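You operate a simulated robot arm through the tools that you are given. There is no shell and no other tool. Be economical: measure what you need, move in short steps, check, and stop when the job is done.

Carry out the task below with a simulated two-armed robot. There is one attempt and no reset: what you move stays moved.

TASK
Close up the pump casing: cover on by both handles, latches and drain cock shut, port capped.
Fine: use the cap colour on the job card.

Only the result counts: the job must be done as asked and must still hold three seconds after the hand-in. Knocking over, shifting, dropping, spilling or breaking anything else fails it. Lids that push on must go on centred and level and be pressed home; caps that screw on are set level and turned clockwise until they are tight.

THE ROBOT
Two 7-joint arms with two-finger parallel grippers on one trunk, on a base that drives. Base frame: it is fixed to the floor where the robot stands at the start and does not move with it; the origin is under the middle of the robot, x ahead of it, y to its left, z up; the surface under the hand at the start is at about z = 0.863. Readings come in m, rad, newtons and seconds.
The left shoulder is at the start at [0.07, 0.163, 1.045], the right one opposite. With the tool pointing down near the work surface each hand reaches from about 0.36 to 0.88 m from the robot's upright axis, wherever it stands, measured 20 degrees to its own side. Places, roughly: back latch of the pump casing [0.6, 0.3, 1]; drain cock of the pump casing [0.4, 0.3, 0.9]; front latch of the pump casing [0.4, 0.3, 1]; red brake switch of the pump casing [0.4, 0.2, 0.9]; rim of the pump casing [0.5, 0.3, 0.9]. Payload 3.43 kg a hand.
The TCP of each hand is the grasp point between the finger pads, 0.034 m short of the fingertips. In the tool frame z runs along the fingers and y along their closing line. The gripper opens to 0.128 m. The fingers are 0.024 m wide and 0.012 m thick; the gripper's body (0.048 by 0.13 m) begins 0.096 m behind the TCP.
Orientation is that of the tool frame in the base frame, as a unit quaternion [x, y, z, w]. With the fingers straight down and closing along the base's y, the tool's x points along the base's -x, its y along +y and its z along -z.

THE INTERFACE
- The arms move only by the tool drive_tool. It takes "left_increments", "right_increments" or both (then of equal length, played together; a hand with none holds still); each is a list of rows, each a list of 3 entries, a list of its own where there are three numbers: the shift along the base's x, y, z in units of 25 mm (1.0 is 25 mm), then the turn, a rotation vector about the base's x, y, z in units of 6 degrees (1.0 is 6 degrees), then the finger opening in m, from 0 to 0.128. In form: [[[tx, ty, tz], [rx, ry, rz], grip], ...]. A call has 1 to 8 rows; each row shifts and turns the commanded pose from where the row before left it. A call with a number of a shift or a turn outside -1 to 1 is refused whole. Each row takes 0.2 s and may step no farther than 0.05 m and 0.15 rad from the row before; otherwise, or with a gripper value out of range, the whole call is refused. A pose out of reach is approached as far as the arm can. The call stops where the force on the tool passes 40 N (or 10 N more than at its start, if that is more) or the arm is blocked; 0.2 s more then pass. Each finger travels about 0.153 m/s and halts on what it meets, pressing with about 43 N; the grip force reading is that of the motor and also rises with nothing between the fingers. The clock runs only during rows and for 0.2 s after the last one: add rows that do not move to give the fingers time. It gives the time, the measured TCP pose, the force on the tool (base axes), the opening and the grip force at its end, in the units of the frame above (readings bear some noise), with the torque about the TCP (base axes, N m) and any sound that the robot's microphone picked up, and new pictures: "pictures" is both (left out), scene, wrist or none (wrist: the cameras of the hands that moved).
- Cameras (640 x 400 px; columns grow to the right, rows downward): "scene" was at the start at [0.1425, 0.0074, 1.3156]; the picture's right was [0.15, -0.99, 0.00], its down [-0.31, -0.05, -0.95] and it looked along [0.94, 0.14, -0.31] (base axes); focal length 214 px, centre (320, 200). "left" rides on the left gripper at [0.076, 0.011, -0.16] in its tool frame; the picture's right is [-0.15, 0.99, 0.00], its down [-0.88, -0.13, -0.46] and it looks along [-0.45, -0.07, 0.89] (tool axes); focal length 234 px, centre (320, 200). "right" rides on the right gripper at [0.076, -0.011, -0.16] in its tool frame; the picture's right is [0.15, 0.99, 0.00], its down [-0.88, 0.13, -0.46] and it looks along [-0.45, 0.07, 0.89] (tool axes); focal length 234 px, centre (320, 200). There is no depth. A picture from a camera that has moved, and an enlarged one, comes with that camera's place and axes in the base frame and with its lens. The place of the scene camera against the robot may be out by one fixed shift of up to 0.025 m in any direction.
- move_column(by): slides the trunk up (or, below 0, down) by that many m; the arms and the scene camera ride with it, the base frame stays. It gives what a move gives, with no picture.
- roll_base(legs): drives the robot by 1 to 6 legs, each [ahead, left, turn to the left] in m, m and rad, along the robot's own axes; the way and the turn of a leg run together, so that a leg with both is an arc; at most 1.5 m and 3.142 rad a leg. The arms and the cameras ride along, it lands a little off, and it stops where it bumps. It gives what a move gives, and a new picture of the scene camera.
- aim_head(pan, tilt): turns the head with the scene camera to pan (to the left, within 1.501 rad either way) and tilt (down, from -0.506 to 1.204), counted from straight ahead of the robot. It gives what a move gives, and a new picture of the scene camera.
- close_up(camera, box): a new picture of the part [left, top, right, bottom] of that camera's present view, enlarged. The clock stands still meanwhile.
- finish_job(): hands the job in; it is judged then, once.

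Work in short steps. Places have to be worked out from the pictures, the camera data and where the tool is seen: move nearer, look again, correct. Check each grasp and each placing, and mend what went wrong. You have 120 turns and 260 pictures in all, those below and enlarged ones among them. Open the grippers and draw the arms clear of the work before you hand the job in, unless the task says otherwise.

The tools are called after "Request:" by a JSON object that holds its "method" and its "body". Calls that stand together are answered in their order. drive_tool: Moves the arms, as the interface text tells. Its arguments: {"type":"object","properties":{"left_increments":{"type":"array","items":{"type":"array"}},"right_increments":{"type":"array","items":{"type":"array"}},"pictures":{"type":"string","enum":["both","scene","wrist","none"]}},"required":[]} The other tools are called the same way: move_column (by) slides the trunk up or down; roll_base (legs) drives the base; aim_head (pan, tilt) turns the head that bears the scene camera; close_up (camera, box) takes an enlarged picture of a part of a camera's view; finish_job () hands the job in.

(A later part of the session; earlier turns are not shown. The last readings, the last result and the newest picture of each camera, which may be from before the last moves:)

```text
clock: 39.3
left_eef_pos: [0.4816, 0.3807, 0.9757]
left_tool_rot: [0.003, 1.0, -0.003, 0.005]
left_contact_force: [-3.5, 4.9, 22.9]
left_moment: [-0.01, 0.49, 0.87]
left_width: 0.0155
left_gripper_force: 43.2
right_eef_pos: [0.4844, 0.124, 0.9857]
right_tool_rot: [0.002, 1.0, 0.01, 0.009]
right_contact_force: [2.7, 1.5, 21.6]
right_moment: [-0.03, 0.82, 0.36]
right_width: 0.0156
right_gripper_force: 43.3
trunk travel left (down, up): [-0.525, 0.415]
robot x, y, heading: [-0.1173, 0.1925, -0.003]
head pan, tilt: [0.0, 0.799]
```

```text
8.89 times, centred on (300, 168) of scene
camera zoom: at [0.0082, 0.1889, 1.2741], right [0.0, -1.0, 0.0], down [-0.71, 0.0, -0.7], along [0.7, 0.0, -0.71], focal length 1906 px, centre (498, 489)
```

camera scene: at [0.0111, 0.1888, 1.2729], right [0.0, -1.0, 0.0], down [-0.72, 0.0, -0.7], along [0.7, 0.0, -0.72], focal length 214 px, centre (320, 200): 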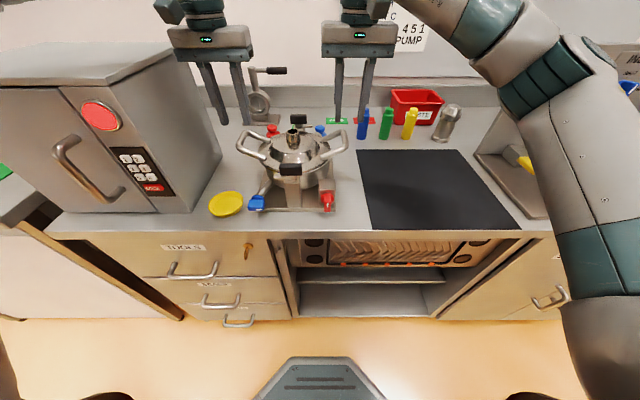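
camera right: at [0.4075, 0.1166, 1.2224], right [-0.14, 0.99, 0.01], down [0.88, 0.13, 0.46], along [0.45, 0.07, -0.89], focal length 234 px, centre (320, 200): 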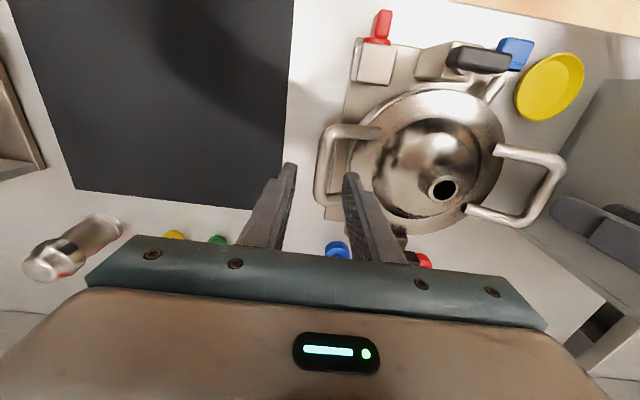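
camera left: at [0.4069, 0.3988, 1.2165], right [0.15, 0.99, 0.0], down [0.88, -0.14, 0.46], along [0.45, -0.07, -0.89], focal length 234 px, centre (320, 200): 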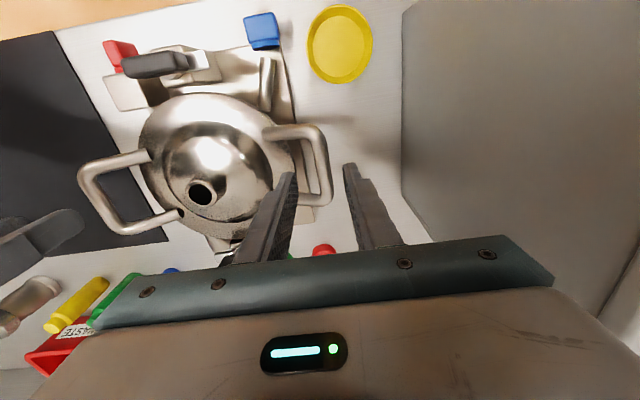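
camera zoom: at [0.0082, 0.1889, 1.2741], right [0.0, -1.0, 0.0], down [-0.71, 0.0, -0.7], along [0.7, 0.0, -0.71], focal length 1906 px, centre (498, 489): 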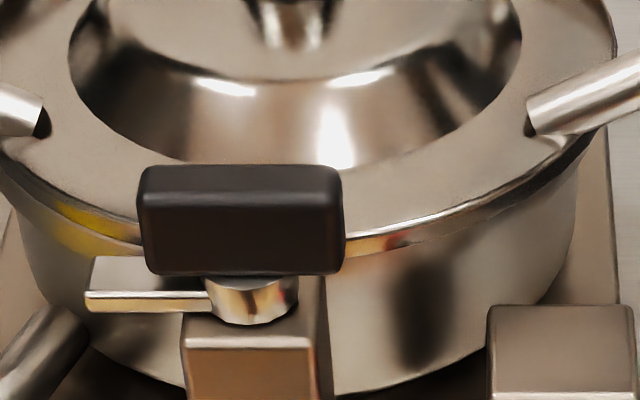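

Crescents now look symmetric. A thin dark line remains on the right, so I press harder with a small wiggle.

Request:
{"method": "drive_tool", "body": {"left_increments": [[[0.04, 0.03, -0.02], [0, 0, 0], 0.0], [[0, 0, -0.03], [0, 0, 0], 0.0], [[0.03, 0.0, 0], [0, 0, 0], 0.0], [[0, 0, 0], [0, 0, 0], 0.0]], "right_increments": [[[0.04, 0.03, -0.02], [0, 0, 0], 0.0], [[0, 0, -0.05], [0, 0, 0], 0.0], [[0.03, 0, 0], [0, 0, 0], 0.0], [[0, 0, 0], [0, 0, 0], 0.0]], "pictures": "none"}}

Request:
{"method": "close_up", "body": {"camera": "scene", "box": [250, 120, 350, 190]}}

```text
clock: 40.3
left_eef_pos: [0.4821, 0.3801, 0.9727]
left_tool_rot: [0.005, 1.0, -0.001, 0.004]
left_contact_force: [2.7, 3.5, 27.5]
left_moment: [-0.02, -0.11, 0.58]
left_width: 0.0156
left_gripper_force: 43.0
right_eef_pos: [0.4837, 0.1246, 0.9823]
right_tool_rot: [0.003, 1.0, 0.008, 0.008]
right_contact_force: [-2.7, -1.4, 28.1]
right_moment: [0.0, -0.12, 0.22]
right_width: 0.0156
right_gripper_force: 43.4
trunk travel left (down, up): [-0.525, 0.415]
robot x, y, heading: [-0.1191, 0.195, -0.003]
head pan, tilt: [0.0, 0.799]
```

```text
5.71 times, centred on (300, 155) of scene
camera zoom: at [0.0064, 0.1881, 1.2736], right [0.0, -1.0, 0.0], down [-0.71, 0.0, -0.7], along [0.7, 0.0, -0.71], focal length 1226 px, centre (434, 457)
```

zoom: 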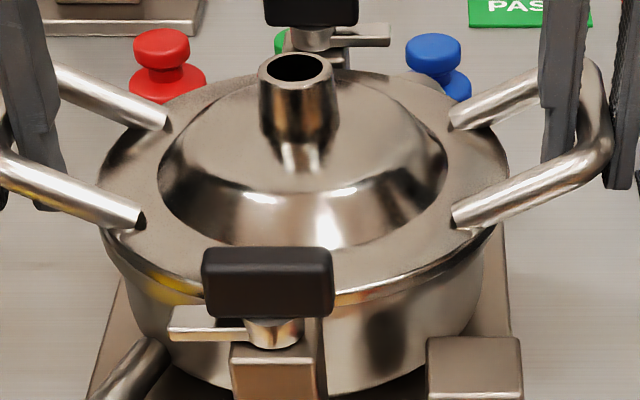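

It dropped another 3 mm and torques vanished: likely home. I test capture with a small sideways nudge: if the spigot is engaged both hands will feel the same-direction force.

Request:
{"method": "drive_tool", "body": {"left_increments": [[[0, 0.06, 0.08], [0, 0, 0], 0.0], [[0, 0.06, 0], [0, 0, 0], 0.0]], "right_increments": [[[0, 0.06, 0.08], [0, 0, 0], 0.0], [[0, 0.06, 0], [0, 0, 0], 0.0]], "pictures": "none"}}

Request:
{"method": "drive_tool", "body": {"left_increments": [[[0, -0.06, 0], [0, 0, 0], 0.0], [[0, -0.06, -0.02], [0, 0, 0], 0.0], [[0, 0, 0], [0, 0, 0], 0.0]], "right_increments": [[[0, -0.06, 0], [0, 0, 0], 0.0], [[0, -0.06, -0.02], [0, 0, 0], 0.0], [[0, 0, 0], [0, 0, 0], 0.0]], "pictures": "none"}}

```text
clock: 40.9
left_eef_pos: [0.4826, 0.3813, 0.9716]
left_tool_rot: [0.006, 1.0, 0.0, 0.001]
left_contact_force: [-0.1, -4.1, 13.9]
left_moment: [0.1, -0.75, 0.6]
left_width: 0.0153
left_gripper_force: 43.0
right_eef_pos: [0.4835, 0.1244, 0.9818]
right_tool_rot: [0.002, 1.0, 0.009, 0.006]
right_contact_force: [-10.9, -10.3, 20.8]
right_moment: [-0.12, -0.26, 0.35]
right_width: 0.0154
right_gripper_force: 42.9
trunk travel left (down, up): [-0.525, 0.415]
robot x, y, heading: [-0.1197, 0.1943, -0.006]
head pan, tilt: [0.0, 0.799]
```

```text
clock: 41.7
left_eef_pos: [0.4817, 0.382, 0.9711]
left_tool_rot: [0.003, 1.0, -0.001, 0.001]
left_contact_force: [-6.8, 5.6, 13.8]
left_moment: [-0.03, 0.33, 0.63]
left_width: 0.0155
left_gripper_force: 42.7
right_eef_pos: [0.4851, 0.1265, 0.9818]
right_tool_rot: [0.0, 1.0, 0.009, 0.007]
right_contact_force: [-11.2, -3.6, 6.0]
right_moment: [0.0, 1.13, 0.29]
right_width: 0.0154
right_gripper_force: 42.7
trunk travel left (down, up): [-0.525, 0.415]
robot x, y, heading: [-0.1166, 0.1954, -0.001]
head pan, tilt: [0.0, 0.799]
```

Readings are noisy, but the height is now lowest yet (0.971/0.982). I press once more, release and raise the hands to inspect.

Request:
{"method": "drive_tool", "body": {"left_increments": [[[0, 0, -0.06], [0, 0, 0], 0.0], [[0, 0, -0.04], [0, 0, 0], 0.0], [[0, 0, 0], [0, 0, 0], 0.0]], "right_increments": [[[0, 0, -0.06], [0, 0, 0], 0.0], [[0, 0, -0.06], [0, 0, 0], 0.0], [[0, 0, 0], [0, 0, 0], 0.0]], "pictures": "none"}}

Request:
{"method": "drive_tool", "body": {"left_increments": [[[0, 0, 0], [0, 0, 0], 0.04], [[0, 0, 0], [0, 0, 0], 0.04], [[0, 0, 0.5], [0, 0, 0], 0.04], [[0, 0, 1], [0, 0, 0], 0.04], [[0, 0, 1], [0, 0, 0], 0.04], [[0, 0, 1], [0, 0, 0], 0.04]], "right_increments": [[[0, 0, 0], [0, 0, 0], 0.04], [[0, 0, 0], [0, 0, 0], 0.04], [[0, 0, 0.5], [0, 0, 0], 0.04], [[0, 0, 1], [0, 0, 0], 0.04], [[0, 0, 1], [0, 0, 0], 0.04], [[0, 0, 1], [0, 0, 0], 0.04]], "pictures": "none"}}

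Request:
{"method": "close_up", "body": {"camera": "scene", "box": [250, 120, 350, 190]}}

Request:
{"method": "close_up", "body": {"camera": "right", "box": [320, 60, 520, 240]}}

Request:
{"method": "close_up", "body": {"camera": "left", "box": [120, 60, 320, 240]}}

```text
clock: 42.5
left_eef_pos: [0.4829, 0.3819, 0.9714]
left_tool_rot: [0.004, 1.0, -0.001, 0.005]
left_contact_force: [-4.4, 8.6, 27.5]
left_moment: [-0.04, 0.17, 0.64]
left_width: 0.0156
left_gripper_force: 42.6
right_eef_pos: [0.4848, 0.1249, 0.9813]
right_tool_rot: [0.001, 1.0, 0.01, 0.01]
right_contact_force: [-1.0, 0.3, 22.3]
right_moment: [-0.01, 0.75, 0.35]
right_width: 0.0156
right_gripper_force: 43.2
trunk travel left (down, up): [-0.525, 0.415]
robot x, y, heading: [-0.118, 0.1928, -0.002]
head pan, tilt: [0.0, 0.799]
```

```text
clock: 43.9
left_eef_pos: [0.4837, 0.3813, 1.0553]
left_tool_rot: [0.004, 1.0, -0.002, 0.0]
left_contact_force: [0.1, 0.8, 0.5]
left_moment: [-0.01, -0.01, 0.03]
left_width: 0.04
left_gripper_force: 0.0
right_eef_pos: [0.4881, 0.1257, 1.0653]
right_tool_rot: [0.001, 1.0, 0.009, 0.006]
right_contact_force: [-1.2, -0.4, -0.5]
right_moment: [0.02, -0.03, 0.0]
right_width: 0.04
right_gripper_force: 0.0
trunk travel left (down, up): [-0.525, 0.415]
robot x, y, heading: [-0.1186, 0.196, -0.004]
head pan, tilt: [0.0, 0.799]
```

```text
5.71 times, centred on (300, 155) of scene
camera zoom: at [0.0113, 0.1889, 1.2729], right [0.0, -1.0, 0.0], down [-0.72, 0.0, -0.7], along [0.7, 0.0, -0.72], focal length 1226 px, centre (434, 457)
```

zoom: 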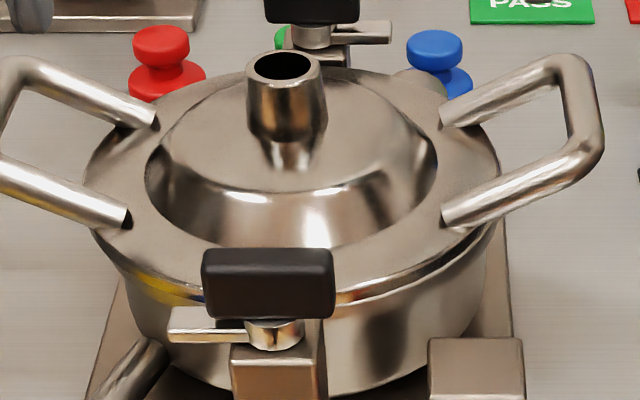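

```text
2.22 times, centred on (420, 150) of right
camera zoom: at [0.409, 0.1132, 1.2242], right [-0.14, 0.99, 0.02], down [0.88, 0.12, 0.47], along [0.46, 0.08, -0.88], focal length 520 px, centre (98, 311)
```

zoom: 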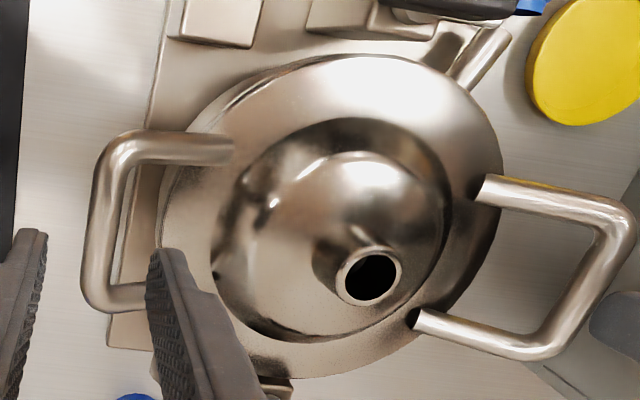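

```text
2.22 times, centred on (220, 150) of left
camera zoom: at [0.4086, 0.3951, 1.2146], right [0.15, 0.99, 0.0], down [0.88, -0.14, 0.46], along [0.45, -0.07, -0.89], focal length 520 px, centre (542, 311)
```

zoom: 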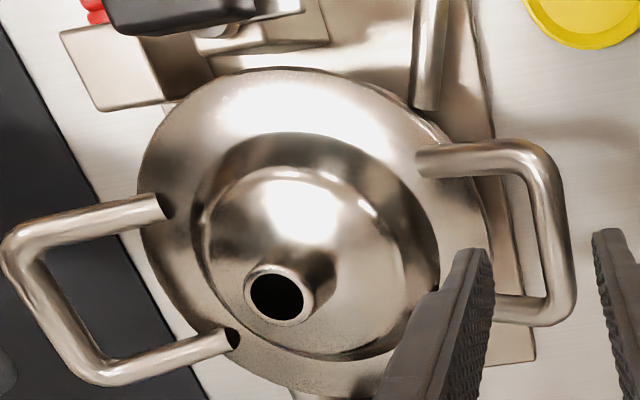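

On release the cover slid ~5 mm left again. I need a side view of the seat, so I back the right hand off to the right and tilt it to look at the rim from the side.

Request:
{"method": "drive_tool", "body": {"right_increments": [[[0, -0.5, 0.8], [0.9, 0, 0], 0.04], [[0, -1, 0.5], [0.9, 0, 0], 0.04], [[-0.4, -1, 0], [0.9, 0, 0], 0.04], [[-0.4, -1, 0], [0.9, 0, 0], 0.04], [[-0.4, -1, 0], [0.9, 0, 0], 0.04], [[-0.4, -1, 0], [0.9, 0, 0], 0.04], [[-0.4, -1, 0], [0.9, 0, 0], 0.04], [[-0.4, -0.5, 0], [0.9, 0, 0], 0.04]], "pictures": "wrist"}}

```text
clock: 45.7
left_eef_pos: [0.4843, 0.3799, 1.0535]
left_tool_rot: [0.005, 1.0, -0.001, 0.001]
left_contact_force: [0.0, -0.3, -0.8]
left_moment: [-0.01, -0.02, -0.03]
left_width: 0.0401
left_gripper_force: 0.2
right_eef_pos: [0.4284, -0.0507, 1.0968]
right_tool_rot: [0.003, 0.926, 0.377, 0.005]
right_contact_force: [-0.6, 0.6, -0.1]
right_moment: [0.02, 0.0, 0.01]
right_width: 0.0399
right_gripper_force: 0.1
trunk travel left (down, up): [-0.525, 0.415]
robot x, y, heading: [-0.1161, 0.1967, -0.003]
head pan, tilt: [0.0, 0.799]
camera right: at [0.3494, -0.1686, 1.2034], right [-0.14, 0.71, 0.69], down [0.88, -0.23, 0.42], along [0.46, 0.67, -0.59], focal length 234 px, centre (320, 200)
```

right: 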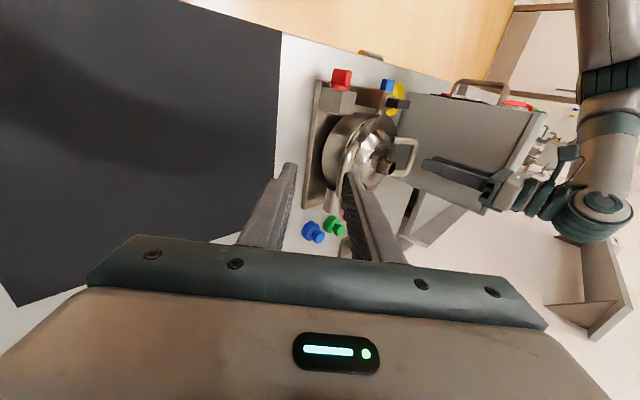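

Request:
{"method": "close_up", "body": {"camera": "right", "box": [300, 90, 430, 230]}}

```text
2.86 times, centred on (365, 160) of right
camera zoom: at [0.3494, -0.1686, 1.2034], right [-0.14, 0.71, 0.69], down [0.88, -0.23, 0.42], along [0.46, 0.67, -0.59], focal length 669 px, centre (191, 314)
```

zoom: 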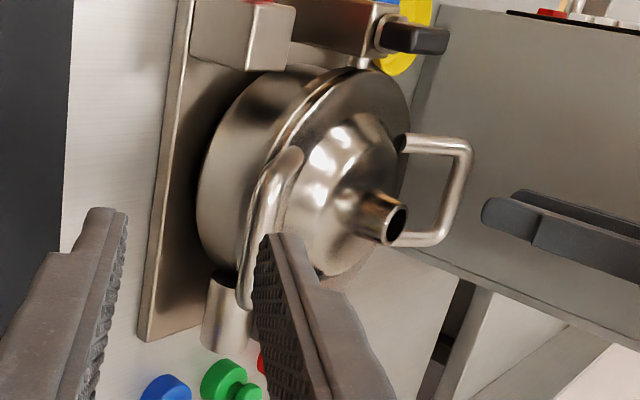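

Request:
{"method": "close_up", "body": {"camera": "right", "box": [340, 105, 390, 155]}}

```text
8.00 times, centred on (365, 130) of right
camera zoom: at [0.3494, -0.1686, 1.2034], right [-0.14, 0.71, 0.69], down [0.88, -0.23, 0.42], along [0.46, 0.67, -0.59], focal length 1873 px, centre (-40, 760)
```

zoom: 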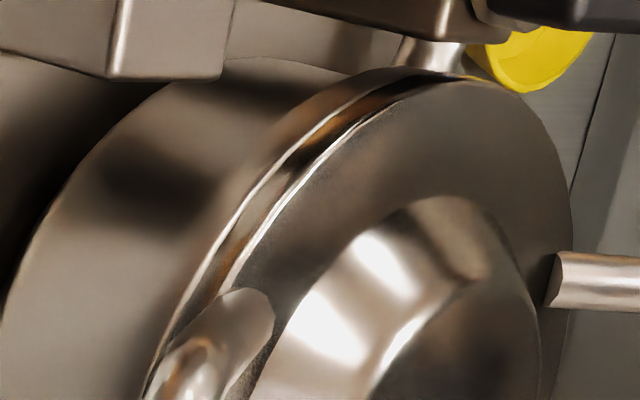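

The right side sits flush and level, but the cover has lateral play and rests ~4 mm too far left. I'll nudge it right with the left hand's closed fingers; first I raise the left hand and yaw it +90° to be narrow beside the oven (also needed for the latches).

Request:
{"method": "drive_tool", "body": {"left_increments": [[[0, 0, 1], [0, 0, 1], 0.04], [[0, 0, 1], [0, 0, 1], 0.04], [[0, 0, 0.6], [0, 0, 1], 0.02], [[0, 0, 0], [0, 0, 1], 0.0], [[0, 0, 0], [0, 0, 1], 0.0], [[0, 0, 0], [0, 0, 1], 0.0], [[0, 0, 0], [0, 0, 1], 0.0], [[0, 0, 0], [0, 0, 1], 0.0]], "pictures": "none"}}

Request:
{"method": "drive_tool", "body": {"left_increments": [[[0, 0.3, 0], [0, 0, 1], 0.0], [[0, 0.3, 0], [0, 0, 1], 0.0], [[0, 0.3, 0], [0, 0, 1], 0.0], [[0, 0.3, 0], [0, 0, 1], 0.0], [[0, 0.3, 0], [0, 0, 1], 0.0], [[0, 0.3, 0], [0, 0, 1], 0.0], [[0, 0.2, 0], [0, 0, 1], 0.0]], "pictures": "both"}}

```text
clock: 47.5
left_eef_pos: [0.4906, 0.412, 1.123]
left_tool_rot: [-0.403, 0.915, 0.0, 0.002]
left_contact_force: [-0.5, 0.5, -0.5]
left_moment: [0.0, -0.01, 0.0]
left_width: 0.0002
left_gripper_force: 32.9
left hand out of reach, approached as far as the arm can: row 1, 2
right_eef_pos: [0.4285, -0.0495, 1.0958]
right_tool_rot: [0.004, 0.927, 0.376, 0.006]
right_contact_force: [-0.6, 0.7, 0.6]
right_moment: [-0.02, -0.03, 0.01]
right_width: 0.0401
right_gripper_force: 0.1
trunk travel left (down, up): [-0.525, 0.415]
robot x, y, heading: [-0.1204, 0.1945, -0.003]
head pan, tilt: [0.0, 0.799]
```

```text
clock: 49.1
left_eef_pos: [0.4906, 0.4612, 1.1223]
left_tool_rot: [-0.704, 0.71, -0.001, 0.001]
left_contact_force: [-0.4, 0.6, -0.1]
left_moment: [-0.03, -0.02, 0.0]
left_width: 0.0002
left_gripper_force: 33.0
right_eef_pos: [0.429, -0.0506, 1.097]
right_tool_rot: [0.004, 0.927, 0.376, 0.005]
right_contact_force: [0.4, 0.6, 0.1]
right_moment: [-0.01, -0.01, 0.0]
right_width: 0.0397
right_gripper_force: 0.0
trunk travel left (down, up): [-0.525, 0.415]
robot x, y, heading: [-0.1199, 0.1924, -0.001]
head pan, tilt: [0.0, 0.799]
camera scene: at [0.0121, 0.1885, 1.2728], right [0.0, -1.0, 0.0], down [-0.72, 0.0, -0.7], along [0.7, 0.0, -0.72], focal length 214 px, centre (320, 200)
camera left: at [0.4794, 0.3871, 1.2826], right [-0.99, 0.15, 0.0], down [0.14, 0.88, 0.46], along [0.07, 0.45, -0.89], focal length 234 px, centre (320, 200)
```

scene: 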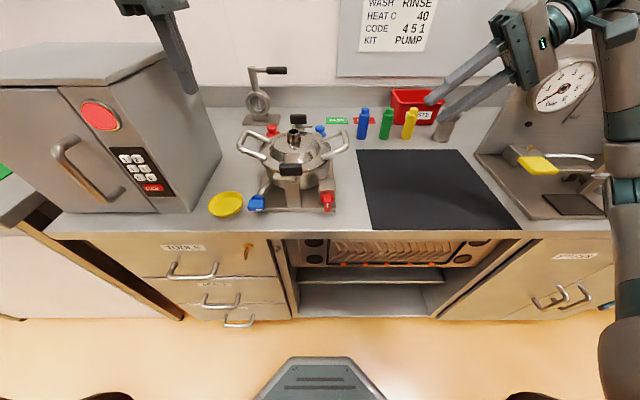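
left: 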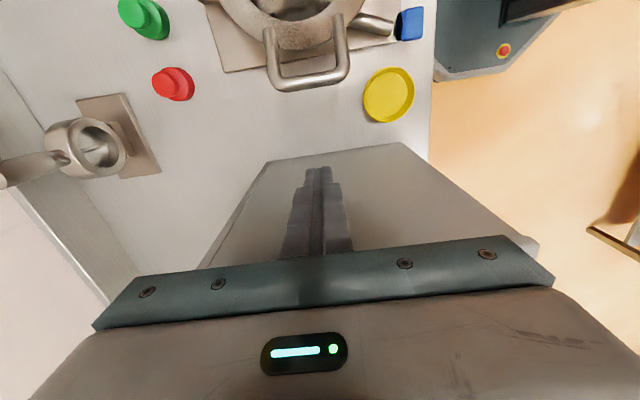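

The hand clears the oven's side (at y≈0.52). I descend beside the left handle bar.

Request:
{"method": "drive_tool", "body": {"left_increments": [[[0, -0.4, -0.9], [0, 0, 0], 0.0], [[0, -0.4, -0.9], [0, 0, 0], 0.0], [[0, 0, -1], [0, 0, 0], 0.0], [[0, 0, -1], [0, 0, 0], 0.0], [[0, 0, -1], [0, 0, 0], 0.0], [[0, 0, -1], [0, 0, 0], 0.0]], "pictures": "wrist"}}

Request:
{"method": "close_up", "body": {"camera": "scene", "box": [220, 110, 360, 210]}}

```text
clock: 50.5
left_eef_pos: [0.4917, 0.4413, 0.9758]
left_tool_rot: [-0.705, 0.71, 0.0, 0.001]
left_contact_force: [-0.4, -0.1, -0.9]
left_moment: [0.02, -0.01, -0.04]
left_width: 0.0
left_gripper_force: 32.6
right_eef_pos: [0.4294, -0.0496, 1.098]
right_tool_rot: [0.004, 0.927, 0.375, 0.005]
right_contact_force: [-0.3, 1.2, -0.3]
right_moment: [0.0, -0.01, 0.04]
right_width: 0.0398
right_gripper_force: 0.0
trunk travel left (down, up): [-0.525, 0.415]
robot x, y, heading: [-0.122, 0.1959, -0.001]
head pan, tilt: [0.0, 0.799]
camera left: at [0.48, 0.3666, 1.1365], right [-0.99, 0.15, 0.0], down [0.14, 0.88, 0.46], along [0.07, 0.45, -0.89], focal length 234 px, centre (320, 200)
```

left: 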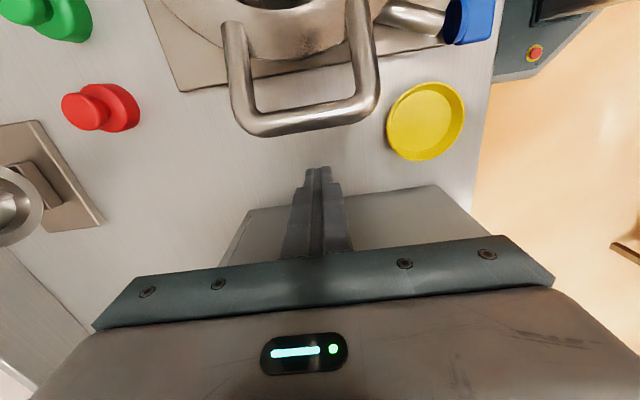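

```text
4.00 times, centred on (290, 160) of scene
camera zoom: at [0.0127, 0.1886, 1.2728], right [0.0, -1.0, 0.0], down [-0.72, 0.0, -0.7], along [0.7, 0.0, -0.72], focal length 858 px, centre (440, 360)
```

zoom: 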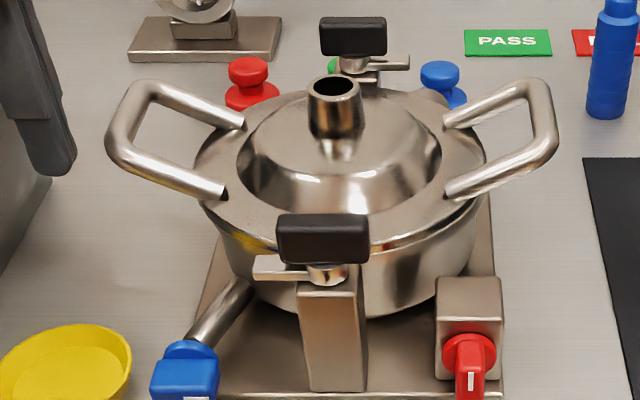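

I close in on the bar, then push in small steps.

Request:
{"method": "drive_tool", "body": {"left_increments": [[[0, -0.4, 0], [0, 0, 0], 0.0], [[0, -0.4, 0], [0, 0, 0], 0.0], [[0, -0.3, 0], [0, 0, 0], 0.0], [[0, -0.1, 0], [0, 0, 0], 0.0]], "pictures": "none"}}

Request:
{"method": "close_up", "body": {"camera": "scene", "box": [250, 120, 350, 190]}}

```text
clock: 51.5
left_eef_pos: [0.492, 0.4116, 0.9769]
left_tool_rot: [-0.704, 0.71, 0.001, 0.001]
left_contact_force: [-0.5, -0.4, 0.1]
left_moment: [-0.03, 0.01, 0.02]
left_width: 0.0
left_gripper_force: 33.0
right_eef_pos: [0.4297, -0.0504, 1.0978]
right_tool_rot: [0.003, 0.926, 0.377, 0.005]
right_contact_force: [0.3, 0.6, -0.3]
right_moment: [-0.01, 0.02, 0.01]
right_width: 0.0399
right_gripper_force: 0.0
trunk travel left (down, up): [-0.525, 0.415]
robot x, y, heading: [-0.1224, 0.1948, -0.005]
head pan, tilt: [0.0, 0.799]
```

```text
5.71 times, centred on (300, 155) of scene
camera zoom: at [0.0122, 0.1884, 1.2728], right [0.0, -1.0, 0.0], down [-0.72, 0.0, -0.7], along [0.7, 0.0, -0.72], focal length 1226 px, centre (434, 457)
```

zoom: 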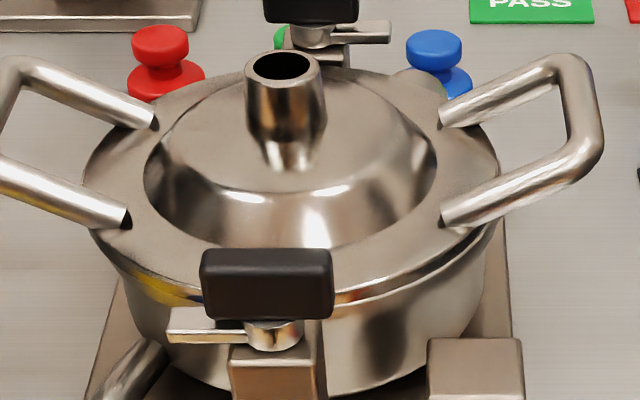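

Recomputing with the higher rim, the cover is only ~1–2 mm off the latch axis, and both releases settled at the same spot, which suggests it self-centred. I test by pushing gently on the bar: rising force without motion would mean it is captured.

Request:
{"method": "drive_tool", "body": {"left_increments": [[[0, -0.1, 0], [0, 0, 0], 0.0], [[0, -0.1, 0], [0, 0, 0], 0.0], [[0, -0.05, 0], [0, 0, 0], 0.0], [[0, 0, 0], [0, 0, 0], 0.0]], "pictures": "none"}}

Request:
{"method": "drive_tool", "body": {"left_increments": [[[0, -0.07, 0], [0, 0, 0], 0.0], [[0, -0.05, 0], [0, 0, 0], 0.0], [[0, 0, 0], [0, 0, 0], 0.0]], "pictures": "none"}}

Request:
{"method": "close_up", "body": {"camera": "scene", "box": [250, 120, 350, 190]}}

```text
clock: 52.5
left_eef_pos: [0.4925, 0.406, 0.9779]
left_tool_rot: [-0.705, 0.71, 0.0, 0.001]
left_contact_force: [-0.1, 2.1, 1.4]
left_moment: [-0.01, 0.02, 0.02]
left_width: 0.0
left_gripper_force: 33.3
right_eef_pos: [0.4289, -0.0504, 1.0974]
right_tool_rot: [0.003, 0.926, 0.377, 0.005]
right_contact_force: [-0.5, -0.2, 0.9]
right_moment: [-0.01, -0.04, 0.0]
right_width: 0.04
right_gripper_force: 0.1
trunk travel left (down, up): [-0.525, 0.415]
robot x, y, heading: [-0.1192, 0.1929, -0.001]
head pan, tilt: [0.0, 0.799]
```

```text
clock: 53.3
left_eef_pos: [0.4921, 0.4025, 0.978]
left_tool_rot: [-0.704, 0.71, 0.0, 0.002]
left_contact_force: [-0.3, 3.0, 0.7]
left_moment: [-0.04, -0.03, 0.0]
left_width: 0.0001
left_gripper_force: 32.9
right_eef_pos: [0.4285, -0.0493, 1.0961]
right_tool_rot: [0.004, 0.926, 0.376, 0.006]
right_contact_force: [0.0, 0.1, -0.7]
right_moment: [0.02, -0.01, 0.0]
right_width: 0.0398
right_gripper_force: 0.0
trunk travel left (down, up): [-0.525, 0.415]
robot x, y, heading: [-0.1168, 0.1938, -0.003]
head pan, tilt: [0.0, 0.799]
```

```text
5.71 times, centred on (300, 155) of scene
camera zoom: at [0.0121, 0.1889, 1.2728], right [0.0, -1.0, 0.0], down [-0.72, 0.0, -0.7], along [0.7, 0.0, -0.72], focal length 1226 px, centre (434, 457)
```

zoom: 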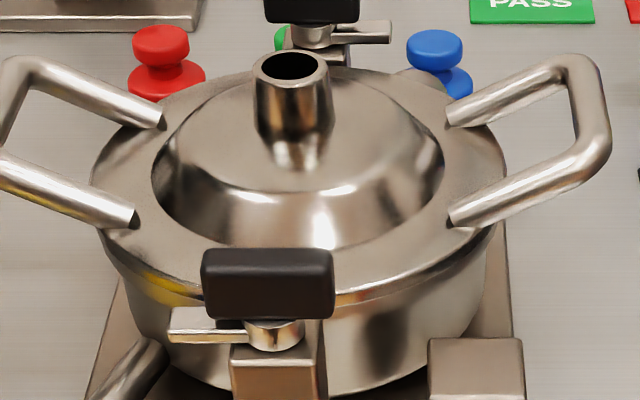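

It slides with only 3 N and stays flush, and now sits centred within about 1 mm of the mid of its play and the latch axis. I withdraw the left hand, straighten the right, and roll right so the left hand reaches the latches.

Request:
{"method": "drive_tool", "body": {"left_increments": [[[0, 0.5, 0], [0, 0, 0], 0.0], [[0, 0.3, 1], [0, 0, 0], 0.0], [[0, 0, 1], [0, 0, 0], 0.0], [[0, 0, 1], [0, 0, 0], 0.0], [[0, 0, 1], [0, 0, 0], 0.0], [[0, 0, 0.8], [0, 0, 0], 0.02], [[0, 0, 0], [0, 0, 0], 0.04], [[0, 0, 0], [0, 0, 0], 0.05]], "right_increments": [[[0, -0.5, 0.5], [-0.9, 0, 0], 0.04], [[-0.4, -0.5, 0.5], [-0.9, 0, 0], 0.04], [[-0.4, 0, 0], [-0.9, 0, 0], 0.04], [[-0.4, 0, 0], [-0.9, 0, 0], 0.04], [[-0.4, 0, 0], [-0.9, 0, 0], 0.04], [[-0.4, 0, 0], [-0.9, 0, 0], 0.04], [[-0.4, 0, 0], [-0.9, 0, 0], 0.04], [[0, 0, 0], [-0.9, 0, 0], 0.04]], "pictures": "none"}}

Request:
{"method": "roll_base", "body": {"legs": [[0, -0.145, 0]]}}

```text
clock: 55.1
left_eef_pos: [0.4906, 0.4223, 1.0975]
left_tool_rot: [-0.705, 0.71, 0.0, 0.0]
left_contact_force: [-0.3, 0.1, 0.9]
left_moment: [0.0, -0.03, -0.01]
left_width: 0.0499
left_gripper_force: 0.2
right_eef_pos: [0.3685, -0.0738, 1.1228]
right_tool_rot: [0.002, 1.0, 0.008, 0.006]
right_contact_force: [0.7, 0.7, 0.0]
right_moment: [0.01, 0.01, 0.0]
right_width: 0.0399
right_gripper_force: 0.1
trunk travel left (down, up): [-0.525, 0.415]
robot x, y, heading: [-0.1185, 0.1957, -0.005]
head pan, tilt: [0.0, 0.799]
```

```text
clock: 56.5
left_eef_pos: [0.4904, 0.2755, 1.098]
left_tool_rot: [-0.705, 0.71, -0.001, 0.001]
left_contact_force: [0.2, -1.2, 0.1]
left_moment: [0.03, 0.03, 0.01]
left_width: 0.05
left_gripper_force: 0.0
right_eef_pos: [0.3676, -0.2209, 1.123]
right_tool_rot: [0.001, 1.0, 0.01, 0.006]
right_contact_force: [0.2, 0.2, -0.5]
right_moment: [0.0, -0.02, 0.0]
right_width: 0.0399
right_gripper_force: 0.1
trunk travel left (down, up): [-0.525, 0.415]
robot x, y, heading: [-0.1189, 0.0474, -0.002]
head pan, tilt: [0.0, 0.799]
camera scene: at [0.0117, 0.0422, 1.2728], right [0.0, -1.0, 0.0], down [-0.72, 0.0, -0.7], along [0.7, 0.0, -0.72], focal length 214 px, centre (320, 200)
```

scene: 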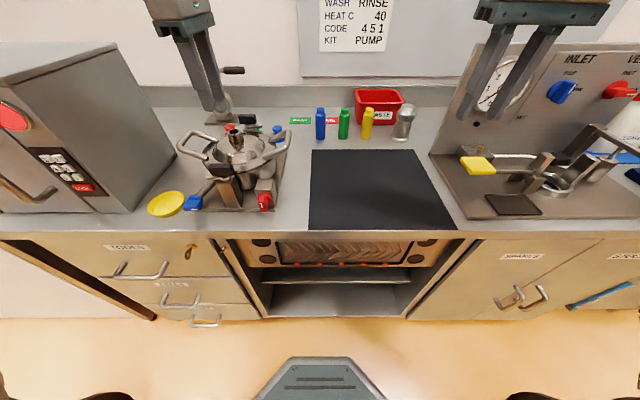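

I move the left hand over the front latch bar and look down at it.

Request:
{"method": "drive_tool", "body": {"left_increments": [[[-0.8, -0.13, 0], [0, 0, 0], 0.05], [[-0.8, -0.13, 0], [0, 0, 0], 0.05], [[-0.8, -0.13, 0], [0, 0, 0], 0.05], [[-0.8, -0.13, 0], [0, 0, 0], 0.05], [[-0.8, -0.13, 0], [0, 0, 0], 0.05], [[-0.8, -0.13, 0], [0, 0, 0], 0.05]], "pictures": "wrist"}}

Request:
{"method": "close_up", "body": {"camera": "scene", "box": [160, 110, 310, 220]}}

```text
clock: 57.9
left_eef_pos: [0.3711, 0.2574, 1.0978]
left_tool_rot: [-0.704, 0.71, 0.0, 0.001]
left_contact_force: [-0.2, 0.4, -0.4]
left_moment: [0.03, 0.01, 0.0]
left_width: 0.0501
left_gripper_force: 0.0
right_eef_pos: [0.368, -0.2217, 1.1232]
right_tool_rot: [0.0, 1.0, 0.009, 0.006]
right_contact_force: [-0.5, -0.3, -0.3]
right_moment: [0.0, 0.01, 0.0]
right_width: 0.0399
right_gripper_force: 0.0
trunk travel left (down, up): [-0.525, 0.415]
robot x, y, heading: [-0.1192, 0.0502, -0.004]
head pan, tilt: [0.0, 0.799]
camera left: at [0.3583, 0.182, 1.2579], right [-0.99, 0.15, 0.0], down [0.14, 0.88, 0.46], along [0.07, 0.45, -0.89], focal length 234 px, centre (320, 200)
```

left: 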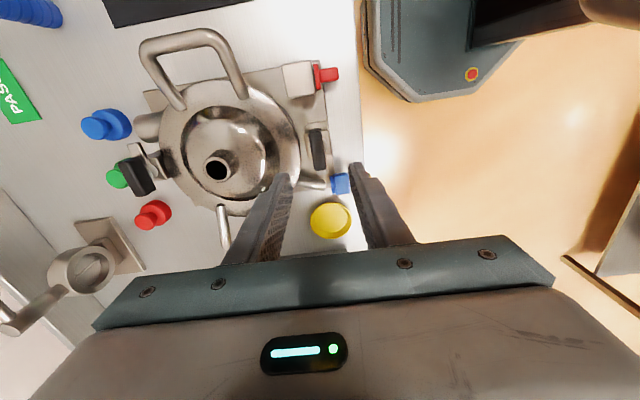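

```text
3.64 times, centred on (235, 165) of scene
camera zoom: at [0.0107, 0.0422, 1.273], right [0.0, -1.0, 0.0], down [-0.72, 0.0, -0.7], along [0.7, 0.0, -0.72], focal length 780 px, centre (629, 327)
```

zoom: 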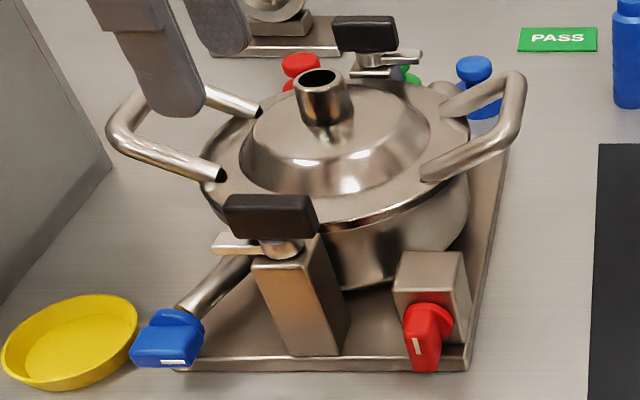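

The front bar's centre is at about (0.373, 0.253, 0.988). I align and descend over it with a 36 mm opening.

Request:
{"method": "drive_tool", "body": {"left_increments": [[[0.06, -0.18, -0.5], [0, 0, 0], 0.036], [[0, 0, -0.9], [0, 0, 0], 0.036], [[0, 0, -0.9], [0, 0, 0], 0.036], [[0, 0, -0.7], [0, 0, 0], 0.036], [[0, 0, -0.4], [0, 0, 0], 0.036], [[0, 0, -0.3], [0, 0, 0], 0.036]], "pictures": "wrist"}}

Request:
{"method": "close_up", "body": {"camera": "scene", "box": [160, 110, 310, 220]}}

```text
clock: 59.3
left_eef_pos: [0.3737, 0.2523, 1.0055]
left_tool_rot: [-0.704, 0.71, 0.0, 0.002]
left_contact_force: [0.0, 0.0, -0.6]
left_moment: [0.01, -0.02, 0.0]
left_width: 0.0359
left_gripper_force: 0.2
right_eef_pos: [0.3688, -0.2204, 1.1217]
right_tool_rot: [0.001, 1.0, 0.008, 0.006]
right_contact_force: [-0.3, -0.3, 0.1]
right_moment: [0.01, 0.01, 0.0]
right_width: 0.0397
right_gripper_force: 0.1
trunk travel left (down, up): [-0.525, 0.415]
robot x, y, heading: [-0.12, 0.0461, -0.0]
head pan, tilt: [0.0, 0.799]
camera left: at [0.3607, 0.1774, 1.1648], right [-0.99, 0.15, 0.0], down [0.14, 0.88, 0.46], along [0.07, 0.45, -0.89], focal length 234 px, centre (320, 200)
```

left: 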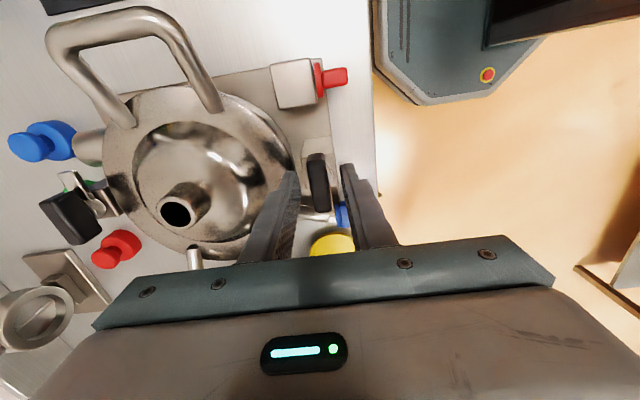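

```text
3.64 times, centred on (235, 165) of scene
camera zoom: at [0.0119, 0.0424, 1.2728], right [0.0, -1.0, 0.0], down [-0.72, 0.0, -0.7], along [0.7, 0.0, -0.72], focal length 780 px, centre (629, 327)
```

zoom: 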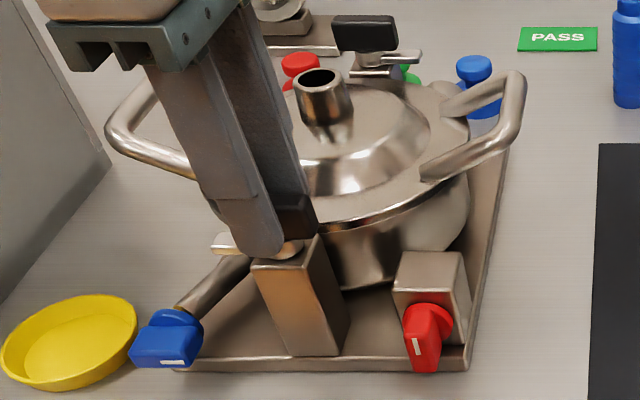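

The bar is centred between the fingers. I close and check the grip.

Request:
{"method": "drive_tool", "body": {"left_increments": [[[0, 0, 0], [0, 0, 0], 0.0], [[0, 0, 0], [0, 0, 0], 0.0], [[0, 0, 0], [0, 0, 0], 0.0]], "pictures": "none"}}

```text
clock: 60.1
left_eef_pos: [0.3737, 0.2523, 1.0057]
left_tool_rot: [-0.705, 0.71, -0.001, 0.001]
left_contact_force: [2.8, -0.5, -1.5]
left_moment: [-0.06, 0.02, -0.04]
left_width: 0.0156
left_gripper_force: 45.7
right_eef_pos: [0.3688, -0.2215, 1.1224]
right_tool_rot: [0.001, 1.0, 0.009, 0.005]
right_contact_force: [0.7, 0.3, -0.4]
right_moment: [0.0, -0.01, 0.02]
right_width: 0.0397
right_gripper_force: 0.2
trunk travel left (down, up): [-0.525, 0.415]
robot x, y, heading: [-0.1176, 0.0475, -0.003]
head pan, tilt: [0.0, 0.799]
```

Gripped (15.6 mm). I turn clockwise seen from above, so the tongue should sweep from +y toward the cover; first 24°.

Request:
{"method": "drive_tool", "body": {"left_increments": [[[0, 0, 0], [0, 0, -1], 0.0], [[0, 0, 0], [0, 0, -1], 0.0], [[0, 0, 0], [0, 0, -1], 0.0], [[0, 0, 0], [0, 0, -1], 0.0]], "pictures": "none"}}

Request:
{"method": "close_up", "body": {"camera": "scene", "box": [180, 130, 280, 210]}}

```text
clock: 61.1
left_eef_pos: [0.3717, 0.2538, 1.0044]
left_tool_rot: [-0.541, 0.841, 0.0, 0.0]
left_contact_force: [-1.8, -3.2, -0.9]
left_moment: [-0.03, 0.4, 0.02]
left_width: 0.0159
left_gripper_force: 45.4
right_eef_pos: [0.368, -0.222, 1.1217]
right_tool_rot: [0.0, 1.0, 0.009, 0.006]
right_contact_force: [0.6, 0.6, -1.2]
right_moment: [0.0, 0.01, -0.01]
right_width: 0.0398
right_gripper_force: 0.0
trunk travel left (down, up): [-0.525, 0.415]
robot x, y, heading: [-0.1181, 0.0511, -0.001]
head pan, tilt: [0.0, 0.799]
```

```text
5.00 times, centred on (230, 170) of scene
camera zoom: at [0.0113, 0.0418, 1.2729], right [0.0, -1.0, 0.0], down [-0.72, 0.0, -0.7], along [0.7, 0.0, -0.72], focal length 1072 px, centre (770, 350)
```

zoom: 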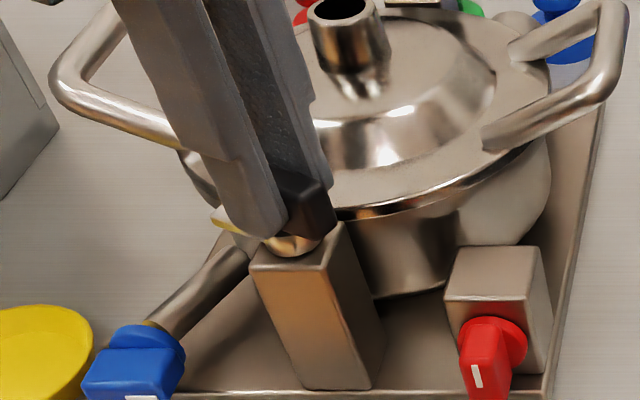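

It turns freely and the tongue follows. I continue.

Request:
{"method": "drive_tool", "body": {"left_increments": [[[0, 0, 0], [0, 0, -1], 0.0], [[0, 0, 0], [0, 0, -1], 0.0], [[0, 0, 0], [0, 0, -1], 0.0], [[0, 0, 0], [0, 0, -1], 0.0], [[0, 0, 0], [0, 0, -1], 0.0], [[0, 0, 0], [0, 0, -1], 0.0], [[0, 0, 0], [0, 0, -1], 0.0]], "pictures": "none"}}

Request:
{"method": "close_up", "body": {"camera": "scene", "box": [180, 130, 280, 210]}}

```text
clock: 62.7
left_eef_pos: [0.3713, 0.2551, 1.006]
left_tool_rot: [-0.204, 0.979, -0.001, 0.001]
left_contact_force: [-15.4, 5.1, -5.2]
left_moment: [0.65, -0.15, 0.04]
left_width: 0.0157
left_gripper_force: 45.3
right_eef_pos: [0.3668, -0.2202, 1.1235]
right_tool_rot: [0.001, 1.0, 0.009, 0.006]
right_contact_force: [1.1, -0.3, -0.8]
right_moment: [-0.02, 0.02, -0.03]
right_width: 0.0398
right_gripper_force: 0.0
trunk travel left (down, up): [-0.525, 0.415]
robot x, y, heading: [-0.1173, 0.0488, -0.003]
head pan, tilt: [0.0, 0.799]
```

```text
5.00 times, centred on (230, 170) of scene
camera zoom: at [0.0098, 0.0432, 1.273], right [0.0, -1.0, 0.0], down [-0.72, 0.0, -0.7], along [0.7, 0.0, -0.72], focal length 1072 px, centre (770, 350)
```

zoom: 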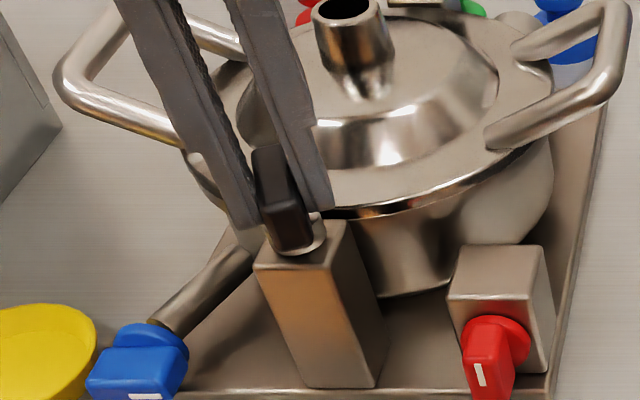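

66° done, with a small side force; I yield slightly toward it and complete the quarter turn.

Request:
{"method": "drive_tool", "body": {"left_increments": [[[-0.04, 0.01, 0], [0, 0, -1], 0.0], [[-0.02, 0, 0], [0, 0, -1], 0.0], [[0, 0, 0], [0, 0, -1], 0.0], [[0, 0, 0], [0, 0, -1], 0.0], [[0, 0, 0], [0, 0, -0.5], 0.0]], "pictures": "none"}}

Request:
{"method": "close_up", "body": {"camera": "scene", "box": [180, 130, 280, 210]}}

```text
clock: 63.9
left_eef_pos: [0.3715, 0.2554, 1.0057]
left_tool_rot: [0.03, 1.0, -0.002, 0.001]
left_contact_force: [-8.8, 13.6, -3.1]
left_moment: [0.8, 0.74, 1.34]
left_width: 0.0163
left_gripper_force: 44.9
right_eef_pos: [0.3675, -0.2188, 1.1229]
right_tool_rot: [0.0, 1.0, 0.008, 0.007]
right_contact_force: [0.4, 0.0, 0.5]
right_moment: [0.0, -0.02, 0.01]
right_width: 0.0399
right_gripper_force: 0.0
trunk travel left (down, up): [-0.525, 0.415]
robot x, y, heading: [-0.1199, 0.0439, 0.003]
head pan, tilt: [0.0, 0.799]
```

```text
5.00 times, centred on (230, 170) of scene
camera zoom: at [0.0107, 0.0444, 1.273], right [0.0, -1.0, 0.0], down [-0.72, 0.0, -0.7], along [0.7, 0.0, -0.72], focal length 1072 px, centre (770, 350)
```

zoom: 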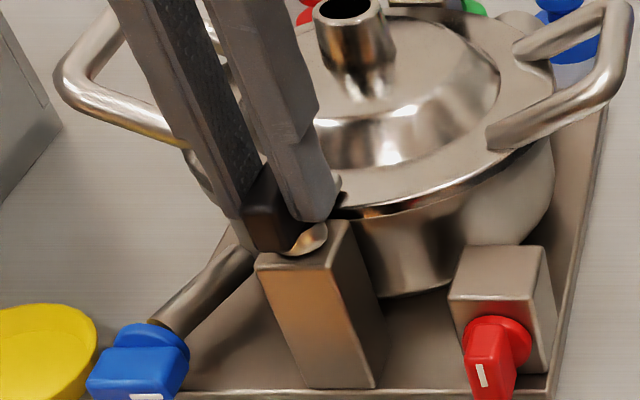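

The torque (1.3 N m) shows the stop reached after ~93°. I release, raise and look.

Request:
{"method": "drive_tool", "body": {"left_increments": [[[0, 0, 0], [0, 0, 0], 0.03], [[0, 0, 0], [0, 0, 0], 0.036], [[0, 0, 0.8], [0, 0, 0], 0.036], [[0, 0, 1], [0, 0, 0], 0.036], [[0, 0.3, 1], [0, 0, 0], 0.036], [[0.4, 0.8, 1], [0, 0, 0], 0.036], [[0.4, 0.8, 0], [0, 0, 0], 0.036]], "pictures": "wrist"}}

Request:
{"method": "close_up", "body": {"camera": "scene", "box": [180, 110, 300, 210]}}

```text
clock: 65.5
left_eef_pos: [0.3909, 0.3015, 1.1007]
left_tool_rot: [0.029, 1.0, -0.002, 0.0]
left_contact_force: [-0.3, 0.7, 0.1]
left_moment: [-0.01, 0.05, 0.0]
left_width: 0.0358
left_gripper_force: 0.0
right_eef_pos: [0.3681, -0.2207, 1.1221]
right_tool_rot: [0.002, 1.0, 0.008, 0.005]
right_contact_force: [-0.4, 0.7, 0.1]
right_moment: [0.0, -0.03, -0.01]
right_width: 0.0399
right_gripper_force: 0.0
trunk travel left (down, up): [-0.525, 0.415]
robot x, y, heading: [-0.118, 0.0516, 0.0]
head pan, tilt: [0.0, 0.799]
camera left: at [0.3168, 0.3196, 1.26], right [0.21, 0.98, 0.0], down [0.87, -0.18, 0.46], along [0.45, -0.1, -0.89], focal length 234 px, centre (320, 200)
```

left: 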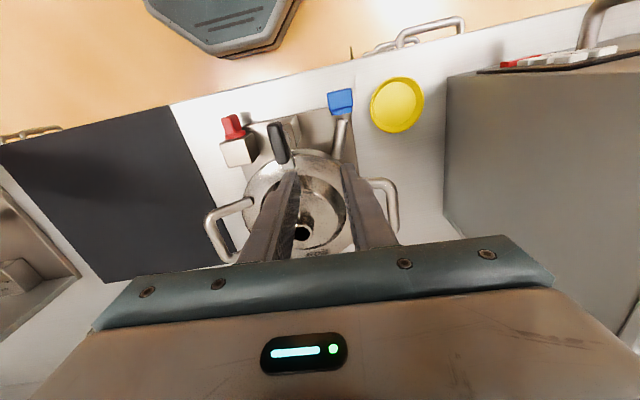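

```text
4.00 times, centred on (240, 160) of scene
camera zoom: at [0.0122, 0.0432, 1.2728], right [0.0, -1.0, 0.0], down [-0.72, 0.0, -0.7], along [0.7, 0.0, -0.72], focal length 858 px, centre (640, 360)
```

zoom: 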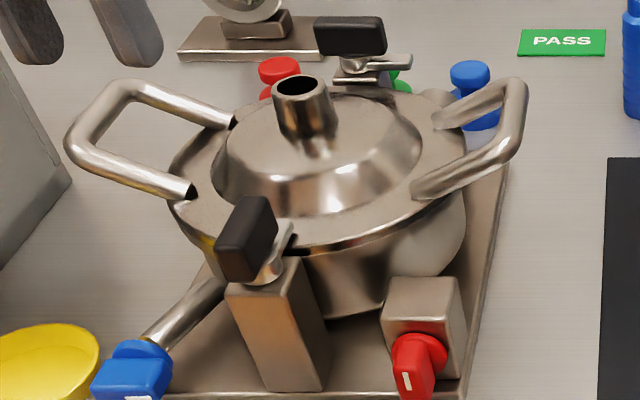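

Request:
{"method": "close_up", "body": {"camera": "scene", "box": [210, 140, 270, 190]}}

Request:
{"method": "close_up", "body": {"camera": "left", "box": [210, 100, 360, 200]}}

```text
8.00 times, centred on (240, 165) of scene
camera zoom: at [0.0122, 0.0432, 1.2728], right [0.0, -1.0, 0.0], down [-0.72, 0.0, -0.7], along [0.7, 0.0, -0.72], focal length 1716 px, centre (960, 480)
```

zoom: 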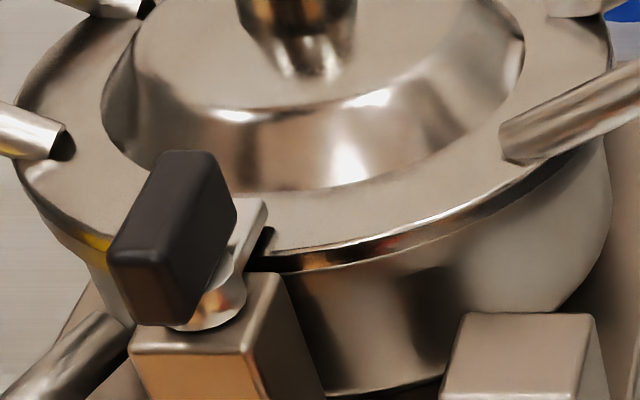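

```text
4.00 times, centred on (285, 150) of left
camera zoom: at [0.3168, 0.3196, 1.26], right [0.21, 0.98, 0.0], down [0.87, -0.18, 0.46], along [0.45, -0.1, -0.89], focal length 937 px, centre (460, 400)
```

zoom: 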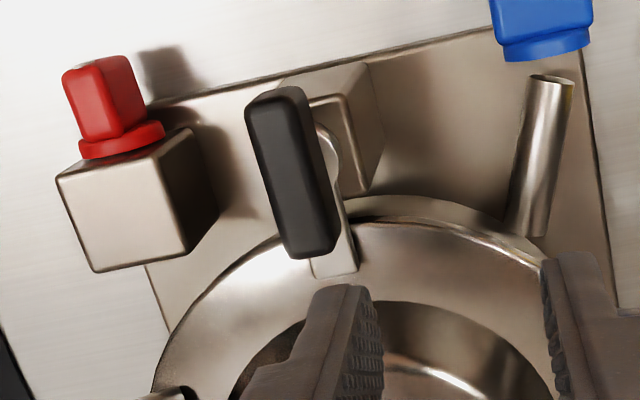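

The front tongue lies over the flange. Next the back latch: I move the left hand over it while yawing back to +90°.

Request:
{"method": "drive_tool", "body": {"left_increments": [[[0.6, 0, 0.2], [0, 0, 1], 0.05], [[0.6, 0, 0.2], [0, 0, 1], 0.05], [[0.6, 0, 0], [0, 0, 1], 0.05], [[0.6, 0, 0], [0, 0, 1], 0.05], [[0.6, 0, 0], [0, 0, 1], 0.05], [[0.6, 0, 0], [0, 0, 1], 0.05], [[0.6, 0, 0], [0, 0, 1], 0.05], [[0.6, 0, 0], [0, 0, 1], 0.05]], "pictures": "none"}}

Request:
{"method": "drive_tool", "body": {"left_increments": [[[0.6, -0.2, 0], [0, 0, 1], 0.05], [[0.6, -0.2, 0], [0, 0, 1], 0.05], [[0.6, -0.2, 0], [0, 0, 1], 0.05], [[0.6, -0.2, 0], [0, 0, 1], 0.05], [[0.6, -0.2, 0], [0, 0, 1], 0.05], [[0.6, -0.2, 0], [0, 0, 1], 0.05], [[0.3, -0.3, 0], [0, 0, 1], 0.05], [[0, -0.3, 0], [0, 0, 0.5], 0.05]], "pictures": "both"}}

```text
clock: 67.3
left_eef_pos: [0.5109, 0.3022, 1.1091]
left_tool_rot: [-0.38, 0.925, -0.001, 0.0]
left_contact_force: [0.2, 0.2, 0.6]
left_moment: [0.0, 0.04, 0.02]
left_width: 0.0504
left_gripper_force: 0.1
right_eef_pos: [0.3689, -0.2199, 1.1213]
right_tool_rot: [0.001, 1.0, 0.009, 0.005]
right_contact_force: [0.6, -0.7, -0.3]
right_moment: [-0.01, 0.0, -0.01]
right_width: 0.0399
right_gripper_force: 0.1
trunk travel left (down, up): [-0.525, 0.415]
robot x, y, heading: [-0.1207, 0.0505, -0.0]
head pan, tilt: [0.0, 0.799]
```

```text
clock: 69.1
left_eef_pos: [0.5449, 0.3237, 1.1161]
left_tool_rot: [-0.688, 0.726, -0.001, 0.001]
left_contact_force: [0.1, 0.2, -0.2]
left_moment: [0.01, 0.0, -0.01]
left_width: 0.0498
left_gripper_force: 0.0
left hand out of reach, approached as far as the arm can: row 2, 3, 4, 5, 6, 7, 8
right_eef_pos: [0.3685, -0.2207, 1.1206]
right_tool_rot: [0.001, 1.0, 0.008, 0.006]
right_contact_force: [0.4, 1.4, 0.5]
right_moment: [0.04, 0.02, 0.0]
right_width: 0.0398
right_gripper_force: 0.1
trunk travel left (down, up): [-0.525, 0.415]
robot x, y, heading: [-0.1212, 0.0491, 0.001]
head pan, tilt: [0.0, 0.799]
camera scene: at [0.0121, 0.0423, 1.2728], right [0.0, -1.0, 0.0], down [-0.72, 0.0, -0.7], along [0.7, 0.0, -0.72], focal length 214 px, centre (320, 200)
camera left: at [0.5297, 0.2496, 1.2752], right [-0.98, 0.2, 0.0], down [0.18, 0.87, 0.46], along [0.09, 0.45, -0.89], focal length 234 px, centre (320, 200)
```

scene: 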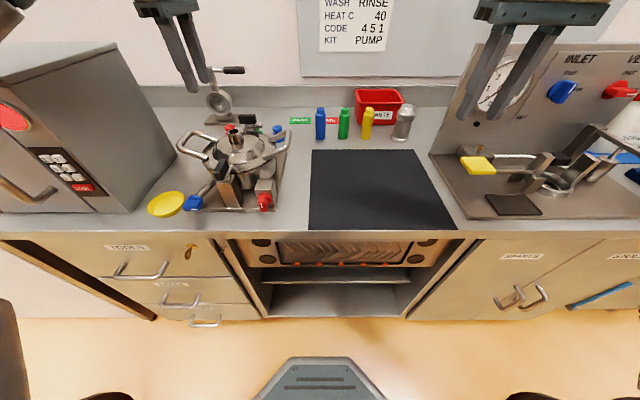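
left: 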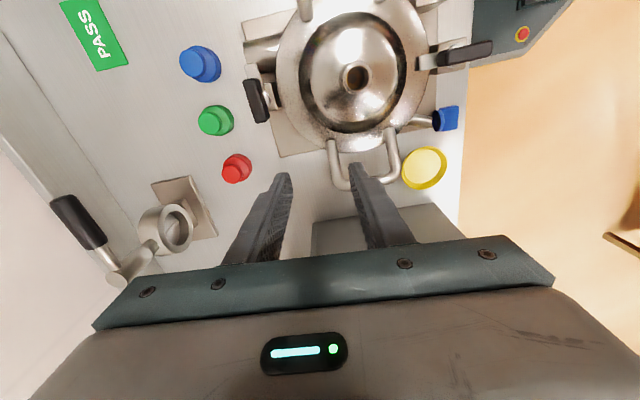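

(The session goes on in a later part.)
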